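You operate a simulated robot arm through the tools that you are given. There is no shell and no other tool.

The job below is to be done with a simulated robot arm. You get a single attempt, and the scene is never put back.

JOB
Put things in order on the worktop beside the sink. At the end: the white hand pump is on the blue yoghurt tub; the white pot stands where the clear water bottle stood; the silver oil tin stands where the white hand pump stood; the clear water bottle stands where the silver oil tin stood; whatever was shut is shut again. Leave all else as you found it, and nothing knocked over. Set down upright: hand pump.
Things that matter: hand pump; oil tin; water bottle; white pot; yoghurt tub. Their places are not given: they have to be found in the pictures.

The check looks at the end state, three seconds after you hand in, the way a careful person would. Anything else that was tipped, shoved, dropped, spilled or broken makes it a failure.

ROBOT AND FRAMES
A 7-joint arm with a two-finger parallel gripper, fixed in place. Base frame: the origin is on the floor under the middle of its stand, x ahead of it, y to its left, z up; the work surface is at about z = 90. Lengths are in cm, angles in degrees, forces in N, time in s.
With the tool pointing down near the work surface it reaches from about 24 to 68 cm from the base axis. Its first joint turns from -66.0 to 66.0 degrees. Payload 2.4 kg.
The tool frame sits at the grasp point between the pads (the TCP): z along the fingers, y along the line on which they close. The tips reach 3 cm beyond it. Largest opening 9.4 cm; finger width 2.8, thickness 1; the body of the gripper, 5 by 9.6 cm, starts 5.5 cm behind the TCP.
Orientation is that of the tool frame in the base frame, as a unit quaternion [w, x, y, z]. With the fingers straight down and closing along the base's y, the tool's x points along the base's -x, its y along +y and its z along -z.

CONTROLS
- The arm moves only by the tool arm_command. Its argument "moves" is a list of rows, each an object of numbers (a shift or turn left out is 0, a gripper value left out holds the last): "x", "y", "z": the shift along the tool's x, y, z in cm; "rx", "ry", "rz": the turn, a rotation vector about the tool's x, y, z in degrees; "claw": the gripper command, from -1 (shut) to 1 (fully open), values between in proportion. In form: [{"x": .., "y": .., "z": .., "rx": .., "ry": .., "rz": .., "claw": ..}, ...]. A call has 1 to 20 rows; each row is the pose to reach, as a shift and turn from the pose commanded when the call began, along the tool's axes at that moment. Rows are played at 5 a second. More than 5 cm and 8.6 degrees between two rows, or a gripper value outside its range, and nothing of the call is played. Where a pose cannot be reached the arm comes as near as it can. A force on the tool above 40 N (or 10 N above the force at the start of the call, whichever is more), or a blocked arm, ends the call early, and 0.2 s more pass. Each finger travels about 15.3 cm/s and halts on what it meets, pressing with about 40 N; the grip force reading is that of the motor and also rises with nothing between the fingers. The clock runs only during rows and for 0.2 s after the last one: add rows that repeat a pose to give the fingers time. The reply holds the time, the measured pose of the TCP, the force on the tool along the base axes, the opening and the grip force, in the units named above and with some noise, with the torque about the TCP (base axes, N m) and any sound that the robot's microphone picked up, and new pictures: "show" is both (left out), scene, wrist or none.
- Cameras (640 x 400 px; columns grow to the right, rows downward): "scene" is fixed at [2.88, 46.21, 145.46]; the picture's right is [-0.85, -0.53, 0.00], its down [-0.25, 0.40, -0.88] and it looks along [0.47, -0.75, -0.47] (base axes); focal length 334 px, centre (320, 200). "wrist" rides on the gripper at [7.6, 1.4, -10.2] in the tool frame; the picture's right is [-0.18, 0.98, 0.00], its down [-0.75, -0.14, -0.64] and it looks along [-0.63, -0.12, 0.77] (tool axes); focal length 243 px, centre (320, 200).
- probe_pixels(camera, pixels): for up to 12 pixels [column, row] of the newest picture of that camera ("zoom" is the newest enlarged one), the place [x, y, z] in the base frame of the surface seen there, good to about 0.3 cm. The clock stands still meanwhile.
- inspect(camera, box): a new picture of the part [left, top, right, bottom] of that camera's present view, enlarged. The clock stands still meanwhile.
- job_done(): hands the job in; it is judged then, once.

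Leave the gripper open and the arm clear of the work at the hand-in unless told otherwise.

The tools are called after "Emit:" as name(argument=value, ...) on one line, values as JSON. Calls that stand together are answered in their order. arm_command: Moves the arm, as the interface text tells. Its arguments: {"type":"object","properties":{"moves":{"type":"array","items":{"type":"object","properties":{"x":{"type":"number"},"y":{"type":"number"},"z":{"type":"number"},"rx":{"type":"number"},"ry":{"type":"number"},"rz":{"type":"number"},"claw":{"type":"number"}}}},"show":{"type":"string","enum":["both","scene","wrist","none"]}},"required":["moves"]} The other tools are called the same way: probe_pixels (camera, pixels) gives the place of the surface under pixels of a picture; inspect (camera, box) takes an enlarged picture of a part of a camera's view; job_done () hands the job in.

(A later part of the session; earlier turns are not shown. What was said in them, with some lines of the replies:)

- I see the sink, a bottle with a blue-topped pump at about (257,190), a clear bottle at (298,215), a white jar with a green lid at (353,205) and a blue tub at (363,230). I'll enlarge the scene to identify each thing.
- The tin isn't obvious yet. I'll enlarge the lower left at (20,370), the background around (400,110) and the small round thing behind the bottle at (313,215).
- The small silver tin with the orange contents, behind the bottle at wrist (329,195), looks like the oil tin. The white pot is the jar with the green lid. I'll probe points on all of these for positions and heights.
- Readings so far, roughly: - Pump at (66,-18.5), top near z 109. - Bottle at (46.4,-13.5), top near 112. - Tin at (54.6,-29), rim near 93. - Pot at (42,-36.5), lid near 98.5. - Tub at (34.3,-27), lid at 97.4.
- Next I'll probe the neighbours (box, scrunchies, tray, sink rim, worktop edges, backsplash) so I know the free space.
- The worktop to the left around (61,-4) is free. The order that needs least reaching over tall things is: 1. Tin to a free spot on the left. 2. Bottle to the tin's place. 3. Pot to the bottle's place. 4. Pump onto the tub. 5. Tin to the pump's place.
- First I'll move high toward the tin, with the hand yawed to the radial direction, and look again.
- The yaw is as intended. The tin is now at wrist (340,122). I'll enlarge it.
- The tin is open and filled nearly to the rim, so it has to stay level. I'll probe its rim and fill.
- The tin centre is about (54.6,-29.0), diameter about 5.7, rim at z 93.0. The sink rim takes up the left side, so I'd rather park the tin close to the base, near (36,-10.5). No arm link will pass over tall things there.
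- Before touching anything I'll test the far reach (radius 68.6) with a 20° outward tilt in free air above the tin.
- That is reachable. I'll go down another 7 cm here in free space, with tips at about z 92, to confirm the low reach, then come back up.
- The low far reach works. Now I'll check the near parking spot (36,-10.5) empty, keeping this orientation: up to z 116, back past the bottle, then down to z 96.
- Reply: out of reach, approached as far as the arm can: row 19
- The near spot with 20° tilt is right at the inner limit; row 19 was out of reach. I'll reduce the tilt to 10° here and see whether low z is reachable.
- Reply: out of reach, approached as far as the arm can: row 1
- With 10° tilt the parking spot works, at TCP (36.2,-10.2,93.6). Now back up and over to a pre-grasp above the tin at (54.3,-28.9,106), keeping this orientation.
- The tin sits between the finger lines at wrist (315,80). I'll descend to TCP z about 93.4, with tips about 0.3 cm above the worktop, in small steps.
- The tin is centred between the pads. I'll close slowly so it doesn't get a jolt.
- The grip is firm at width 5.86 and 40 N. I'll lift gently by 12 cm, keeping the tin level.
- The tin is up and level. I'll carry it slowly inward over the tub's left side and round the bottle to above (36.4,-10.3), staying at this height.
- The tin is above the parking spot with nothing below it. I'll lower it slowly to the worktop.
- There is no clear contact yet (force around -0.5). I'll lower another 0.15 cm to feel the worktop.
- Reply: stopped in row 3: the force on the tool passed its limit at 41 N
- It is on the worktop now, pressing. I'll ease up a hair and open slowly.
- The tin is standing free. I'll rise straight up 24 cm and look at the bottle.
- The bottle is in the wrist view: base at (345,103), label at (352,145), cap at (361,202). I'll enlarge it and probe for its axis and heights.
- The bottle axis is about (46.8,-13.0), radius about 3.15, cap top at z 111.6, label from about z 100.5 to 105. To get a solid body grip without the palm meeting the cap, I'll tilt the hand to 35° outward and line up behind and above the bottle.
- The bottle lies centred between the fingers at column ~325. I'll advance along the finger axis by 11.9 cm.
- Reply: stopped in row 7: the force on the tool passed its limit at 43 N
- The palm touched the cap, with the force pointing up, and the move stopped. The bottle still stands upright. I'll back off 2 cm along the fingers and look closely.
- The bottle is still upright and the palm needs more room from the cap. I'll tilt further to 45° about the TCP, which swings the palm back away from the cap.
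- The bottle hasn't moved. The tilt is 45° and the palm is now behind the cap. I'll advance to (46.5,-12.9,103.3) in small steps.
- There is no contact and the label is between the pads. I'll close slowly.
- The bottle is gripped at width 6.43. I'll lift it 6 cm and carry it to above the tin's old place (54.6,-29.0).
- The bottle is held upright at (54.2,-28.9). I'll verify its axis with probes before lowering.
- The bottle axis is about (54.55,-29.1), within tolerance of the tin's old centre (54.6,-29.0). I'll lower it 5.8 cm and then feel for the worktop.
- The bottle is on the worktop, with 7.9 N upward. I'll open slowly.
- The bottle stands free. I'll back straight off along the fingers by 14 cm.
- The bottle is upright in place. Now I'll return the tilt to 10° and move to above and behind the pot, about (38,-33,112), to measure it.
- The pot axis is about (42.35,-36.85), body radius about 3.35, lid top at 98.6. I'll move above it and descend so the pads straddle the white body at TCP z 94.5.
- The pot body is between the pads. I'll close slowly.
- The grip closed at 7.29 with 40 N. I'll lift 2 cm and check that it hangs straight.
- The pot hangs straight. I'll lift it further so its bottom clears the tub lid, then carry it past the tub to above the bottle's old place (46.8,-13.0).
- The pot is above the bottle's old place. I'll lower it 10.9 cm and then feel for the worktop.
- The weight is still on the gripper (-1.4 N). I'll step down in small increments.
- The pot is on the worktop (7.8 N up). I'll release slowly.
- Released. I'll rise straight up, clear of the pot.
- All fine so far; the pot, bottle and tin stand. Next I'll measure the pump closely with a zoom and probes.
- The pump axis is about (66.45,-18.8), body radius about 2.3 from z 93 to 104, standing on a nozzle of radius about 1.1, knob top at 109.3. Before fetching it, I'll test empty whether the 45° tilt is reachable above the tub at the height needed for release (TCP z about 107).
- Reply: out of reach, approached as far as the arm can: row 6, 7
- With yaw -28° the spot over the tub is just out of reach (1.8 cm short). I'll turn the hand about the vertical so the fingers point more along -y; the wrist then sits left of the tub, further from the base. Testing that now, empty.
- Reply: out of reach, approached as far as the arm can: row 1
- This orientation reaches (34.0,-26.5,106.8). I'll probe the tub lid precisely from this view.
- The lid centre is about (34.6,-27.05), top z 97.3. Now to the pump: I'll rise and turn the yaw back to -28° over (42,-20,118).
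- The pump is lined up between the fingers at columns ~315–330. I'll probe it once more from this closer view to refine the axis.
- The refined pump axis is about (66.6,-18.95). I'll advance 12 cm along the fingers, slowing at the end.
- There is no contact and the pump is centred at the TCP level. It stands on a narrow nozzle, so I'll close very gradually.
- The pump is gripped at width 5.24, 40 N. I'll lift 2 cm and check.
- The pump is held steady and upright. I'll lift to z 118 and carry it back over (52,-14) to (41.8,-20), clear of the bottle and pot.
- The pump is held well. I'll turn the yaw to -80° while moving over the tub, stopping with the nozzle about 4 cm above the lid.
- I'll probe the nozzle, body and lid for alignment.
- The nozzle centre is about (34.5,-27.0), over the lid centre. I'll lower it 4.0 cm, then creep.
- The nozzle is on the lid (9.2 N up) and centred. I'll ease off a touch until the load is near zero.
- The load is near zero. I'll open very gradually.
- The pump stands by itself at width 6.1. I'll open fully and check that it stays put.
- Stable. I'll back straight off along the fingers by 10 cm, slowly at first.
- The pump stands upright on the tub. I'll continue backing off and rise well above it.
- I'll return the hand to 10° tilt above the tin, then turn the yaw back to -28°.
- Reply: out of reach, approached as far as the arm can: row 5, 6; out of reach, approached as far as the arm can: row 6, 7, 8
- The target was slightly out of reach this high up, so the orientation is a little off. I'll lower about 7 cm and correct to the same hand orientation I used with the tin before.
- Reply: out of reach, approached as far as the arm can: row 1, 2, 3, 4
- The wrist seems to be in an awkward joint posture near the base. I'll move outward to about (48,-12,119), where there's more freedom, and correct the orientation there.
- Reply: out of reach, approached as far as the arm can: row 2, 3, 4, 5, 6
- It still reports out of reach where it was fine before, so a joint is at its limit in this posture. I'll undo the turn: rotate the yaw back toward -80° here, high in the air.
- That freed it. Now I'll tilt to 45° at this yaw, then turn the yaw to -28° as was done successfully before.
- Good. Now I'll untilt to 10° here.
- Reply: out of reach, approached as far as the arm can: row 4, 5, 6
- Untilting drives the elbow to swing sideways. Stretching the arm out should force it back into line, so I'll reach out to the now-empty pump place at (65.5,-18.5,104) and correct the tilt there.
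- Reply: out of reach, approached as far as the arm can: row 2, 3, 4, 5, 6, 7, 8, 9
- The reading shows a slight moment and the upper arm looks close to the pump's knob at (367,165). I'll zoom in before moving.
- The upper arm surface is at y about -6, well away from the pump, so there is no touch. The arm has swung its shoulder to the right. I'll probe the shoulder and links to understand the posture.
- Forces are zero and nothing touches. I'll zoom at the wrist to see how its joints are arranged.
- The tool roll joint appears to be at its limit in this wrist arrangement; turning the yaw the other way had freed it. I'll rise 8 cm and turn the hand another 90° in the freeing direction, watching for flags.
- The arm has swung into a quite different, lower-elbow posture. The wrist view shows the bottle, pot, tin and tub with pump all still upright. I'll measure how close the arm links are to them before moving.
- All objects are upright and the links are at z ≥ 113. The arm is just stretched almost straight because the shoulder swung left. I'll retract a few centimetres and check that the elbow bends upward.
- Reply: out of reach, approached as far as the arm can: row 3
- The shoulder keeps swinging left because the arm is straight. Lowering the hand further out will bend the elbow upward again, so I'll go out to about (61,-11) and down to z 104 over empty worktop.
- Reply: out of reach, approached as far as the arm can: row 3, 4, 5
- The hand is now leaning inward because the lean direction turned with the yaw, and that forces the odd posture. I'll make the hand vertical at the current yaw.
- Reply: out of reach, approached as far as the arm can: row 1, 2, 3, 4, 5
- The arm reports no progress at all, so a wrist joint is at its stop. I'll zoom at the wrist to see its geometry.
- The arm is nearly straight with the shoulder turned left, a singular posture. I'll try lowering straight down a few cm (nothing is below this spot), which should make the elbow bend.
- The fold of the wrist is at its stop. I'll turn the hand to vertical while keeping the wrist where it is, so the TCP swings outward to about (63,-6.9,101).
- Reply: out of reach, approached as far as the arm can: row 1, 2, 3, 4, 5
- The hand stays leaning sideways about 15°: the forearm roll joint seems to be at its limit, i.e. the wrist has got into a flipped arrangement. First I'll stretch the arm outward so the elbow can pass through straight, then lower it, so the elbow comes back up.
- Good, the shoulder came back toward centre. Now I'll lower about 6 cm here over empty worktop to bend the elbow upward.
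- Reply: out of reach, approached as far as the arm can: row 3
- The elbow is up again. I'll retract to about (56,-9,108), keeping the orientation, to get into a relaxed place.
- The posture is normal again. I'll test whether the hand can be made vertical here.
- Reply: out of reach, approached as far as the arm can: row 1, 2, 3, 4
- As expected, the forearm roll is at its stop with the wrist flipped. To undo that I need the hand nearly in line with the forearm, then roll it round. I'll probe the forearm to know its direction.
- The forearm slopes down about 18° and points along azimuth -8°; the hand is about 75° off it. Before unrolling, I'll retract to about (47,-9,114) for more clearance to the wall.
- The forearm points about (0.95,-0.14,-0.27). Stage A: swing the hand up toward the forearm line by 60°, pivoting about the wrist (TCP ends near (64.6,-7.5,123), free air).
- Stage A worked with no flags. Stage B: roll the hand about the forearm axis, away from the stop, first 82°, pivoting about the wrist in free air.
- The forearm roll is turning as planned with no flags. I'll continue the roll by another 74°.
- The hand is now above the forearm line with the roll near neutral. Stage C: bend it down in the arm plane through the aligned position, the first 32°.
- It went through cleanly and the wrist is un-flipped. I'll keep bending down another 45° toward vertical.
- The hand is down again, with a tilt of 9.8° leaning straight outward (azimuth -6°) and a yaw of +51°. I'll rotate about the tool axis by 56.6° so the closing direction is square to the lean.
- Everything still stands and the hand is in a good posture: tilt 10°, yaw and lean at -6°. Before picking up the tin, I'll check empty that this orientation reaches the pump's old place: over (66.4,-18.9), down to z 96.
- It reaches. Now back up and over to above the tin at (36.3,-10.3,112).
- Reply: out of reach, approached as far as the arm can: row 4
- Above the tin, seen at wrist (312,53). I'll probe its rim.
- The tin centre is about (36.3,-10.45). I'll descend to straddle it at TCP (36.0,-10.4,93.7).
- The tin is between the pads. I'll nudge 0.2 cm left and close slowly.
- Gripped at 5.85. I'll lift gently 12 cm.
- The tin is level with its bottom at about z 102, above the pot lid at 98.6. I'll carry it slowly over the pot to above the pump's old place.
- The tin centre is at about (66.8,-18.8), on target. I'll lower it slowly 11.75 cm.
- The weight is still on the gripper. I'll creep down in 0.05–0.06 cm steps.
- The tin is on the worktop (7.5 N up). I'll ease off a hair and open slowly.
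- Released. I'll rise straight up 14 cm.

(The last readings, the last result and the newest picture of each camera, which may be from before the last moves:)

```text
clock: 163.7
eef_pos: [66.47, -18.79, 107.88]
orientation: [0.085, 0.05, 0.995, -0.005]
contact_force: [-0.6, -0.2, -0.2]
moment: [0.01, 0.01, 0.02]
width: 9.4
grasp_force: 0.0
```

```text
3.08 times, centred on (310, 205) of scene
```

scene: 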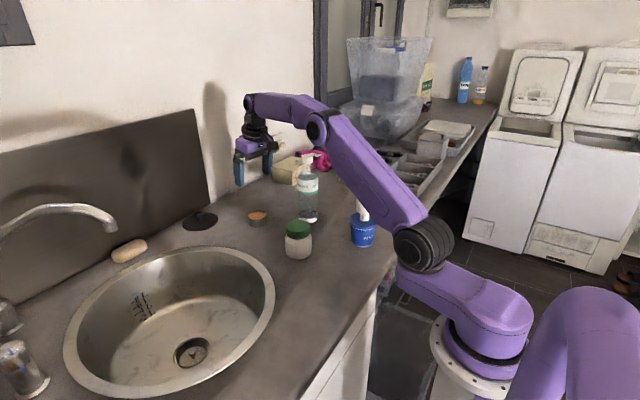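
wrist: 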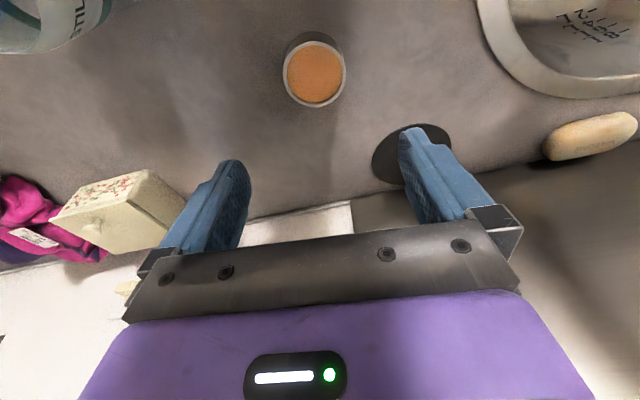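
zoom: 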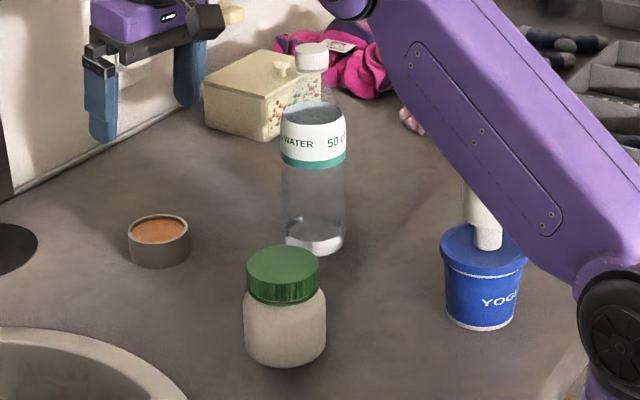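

All looks right. I'll retract to a clear pose above the free middle at about (48,-9,118) and verify the whole scene.

Emit:
arm_command(moves=[{"x": 2.9, "y": 1.3, "z": -2.2}, {"x": 5.8, "y": 2.6, "z": -4.4}, {"x": 8.7, "y": 3.9, "z": -6.6}, {"x": 11.6, "y": 5.2, "z": -8.8}, {"x": 14.5, "y": 6.5, "z": -11.0}, {"x": 17.37, "y": 7.84, "z": -13.18}, {"x": 17.37, "y": 7.84, "z": -13.18}], show="both")

Emit:
inspect(camera="scene", box=[220, 140, 400, 270])

```text
clock: 165.3
eef_pos: [47.43, -8.93, 117.6]
orientation: [0.085, 0.05, 0.995, -0.005]
contact_force: [-1.1, -0.2, -1.3]
moment: [0.0, 0.04, -0.01]
width: 9.38
grasp_force: 0.0
```

scene: 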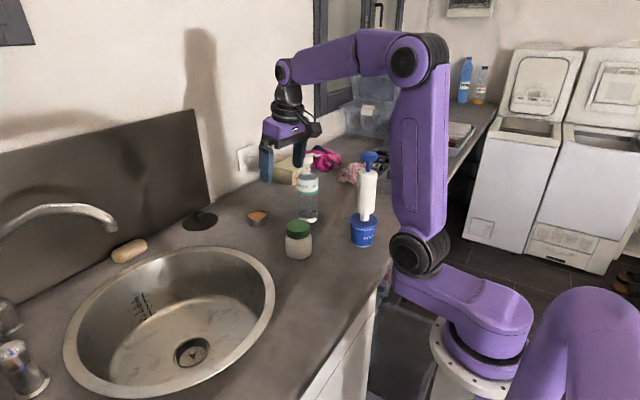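
wrist: 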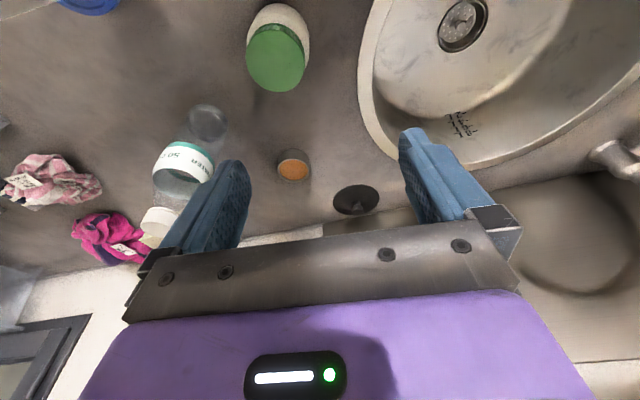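

```text
3.08 times, centred on (310, 205) of scene
```

zoom: 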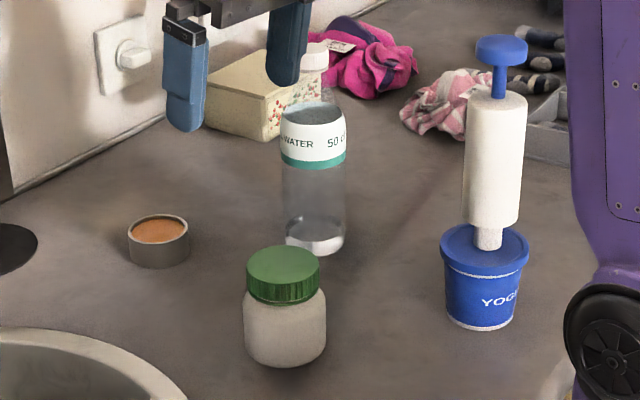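

The pump stands on the tub, the pot is at the bottle's old place, the bottle at the tin's old place, and the tin at the pump's old place. I'll do a last position check with probes.

Emit:
probe_pixels(camera="zoom", pixels=[[132, 228], [187, 232], [160, 217], [160, 243], [285, 265], [250, 270], [316, 268], [314, 150], [288, 150], [344, 148], [493, 150], [488, 240]])

Emit:
probe_pixels(camera="scene", pixels=[[257, 215], [364, 240], [282, 165], [352, 173], [320, 157], [128, 250], [200, 222]])

Emit:
probe_pixels(camera="wrist", pixels=[[293, 167], [279, 168], [308, 168], [276, 62], [250, 60], [302, 60], [183, 150], [206, 120]])

```text
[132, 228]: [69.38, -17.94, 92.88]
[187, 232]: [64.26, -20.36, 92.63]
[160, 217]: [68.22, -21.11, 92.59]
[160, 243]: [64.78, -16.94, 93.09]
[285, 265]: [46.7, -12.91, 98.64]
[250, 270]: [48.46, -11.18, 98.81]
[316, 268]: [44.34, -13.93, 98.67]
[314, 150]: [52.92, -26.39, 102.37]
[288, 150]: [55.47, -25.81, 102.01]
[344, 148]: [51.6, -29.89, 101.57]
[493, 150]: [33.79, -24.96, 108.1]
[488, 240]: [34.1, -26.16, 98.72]
```

```text
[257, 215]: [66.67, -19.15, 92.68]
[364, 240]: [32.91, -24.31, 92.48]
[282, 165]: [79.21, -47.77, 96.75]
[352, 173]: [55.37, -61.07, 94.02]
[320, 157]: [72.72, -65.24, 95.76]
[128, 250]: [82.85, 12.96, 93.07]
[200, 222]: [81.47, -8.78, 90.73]
```

```text
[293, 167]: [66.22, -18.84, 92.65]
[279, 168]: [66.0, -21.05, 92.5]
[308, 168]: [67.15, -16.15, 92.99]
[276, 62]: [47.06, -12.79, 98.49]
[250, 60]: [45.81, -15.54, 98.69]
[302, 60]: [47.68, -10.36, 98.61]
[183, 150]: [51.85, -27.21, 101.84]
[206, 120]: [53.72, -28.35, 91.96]
```

The checks all agree:
- Tin at (66.65,-18.9), the pump's old place.
- Pot at (46.7,-12.95), the bottle's old place.
- Bottle at (54.6,-29.1), the tin's old place.
- Pump upright on the tub, which hasn't moved.
- All lids on, the neighbouring things unmoved, the gripper open and the arm clear.

I'm handing in.

Emit:
job_done()

```text
The job is handed in.
```

The worktop is arranged as you asked, and I've handed the job in. I have no result from the check yet.

| Thing | Where it is now | Measured position (x, y in cm) |
|---|---|---|
| White hand pump | Upright on the lid of the blue yoghurt tub, which hasn't moved | about (34.6, -27.0) |
| White pot (green lid) | Where the water bottle stood | (46.7, -12.95); the bottle stood at about (46.8, -13.0) |
| Clear water bottle | Where the oil tin stood | (54.6, -29.1); the tin stood at about (54.6, -29.0) |
| Silver oil tin | Where the hand pump stood | (66.65, -18.9); the pump stood at about (66.7, -18.9) |

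- **Lids and contents:** All lids stayed on. The tin was open and nearly full, so I carried it level and slowly, and I saw no spill.
- **Touched the bottle once:** On the first approach the gripper pressed down on the bottle's cap with about 43 N before stopping. The bottle stayed upright and did not shift.
- **Arm trouble partway:** After I set the pump down, the arm got into an awkward posture, and I needed many extra moves in free air to straighten it out. Those moves touched nothing, and everything was still standing afterwards.

At hand-in the gripper was open and the arm was above and clear of everything.
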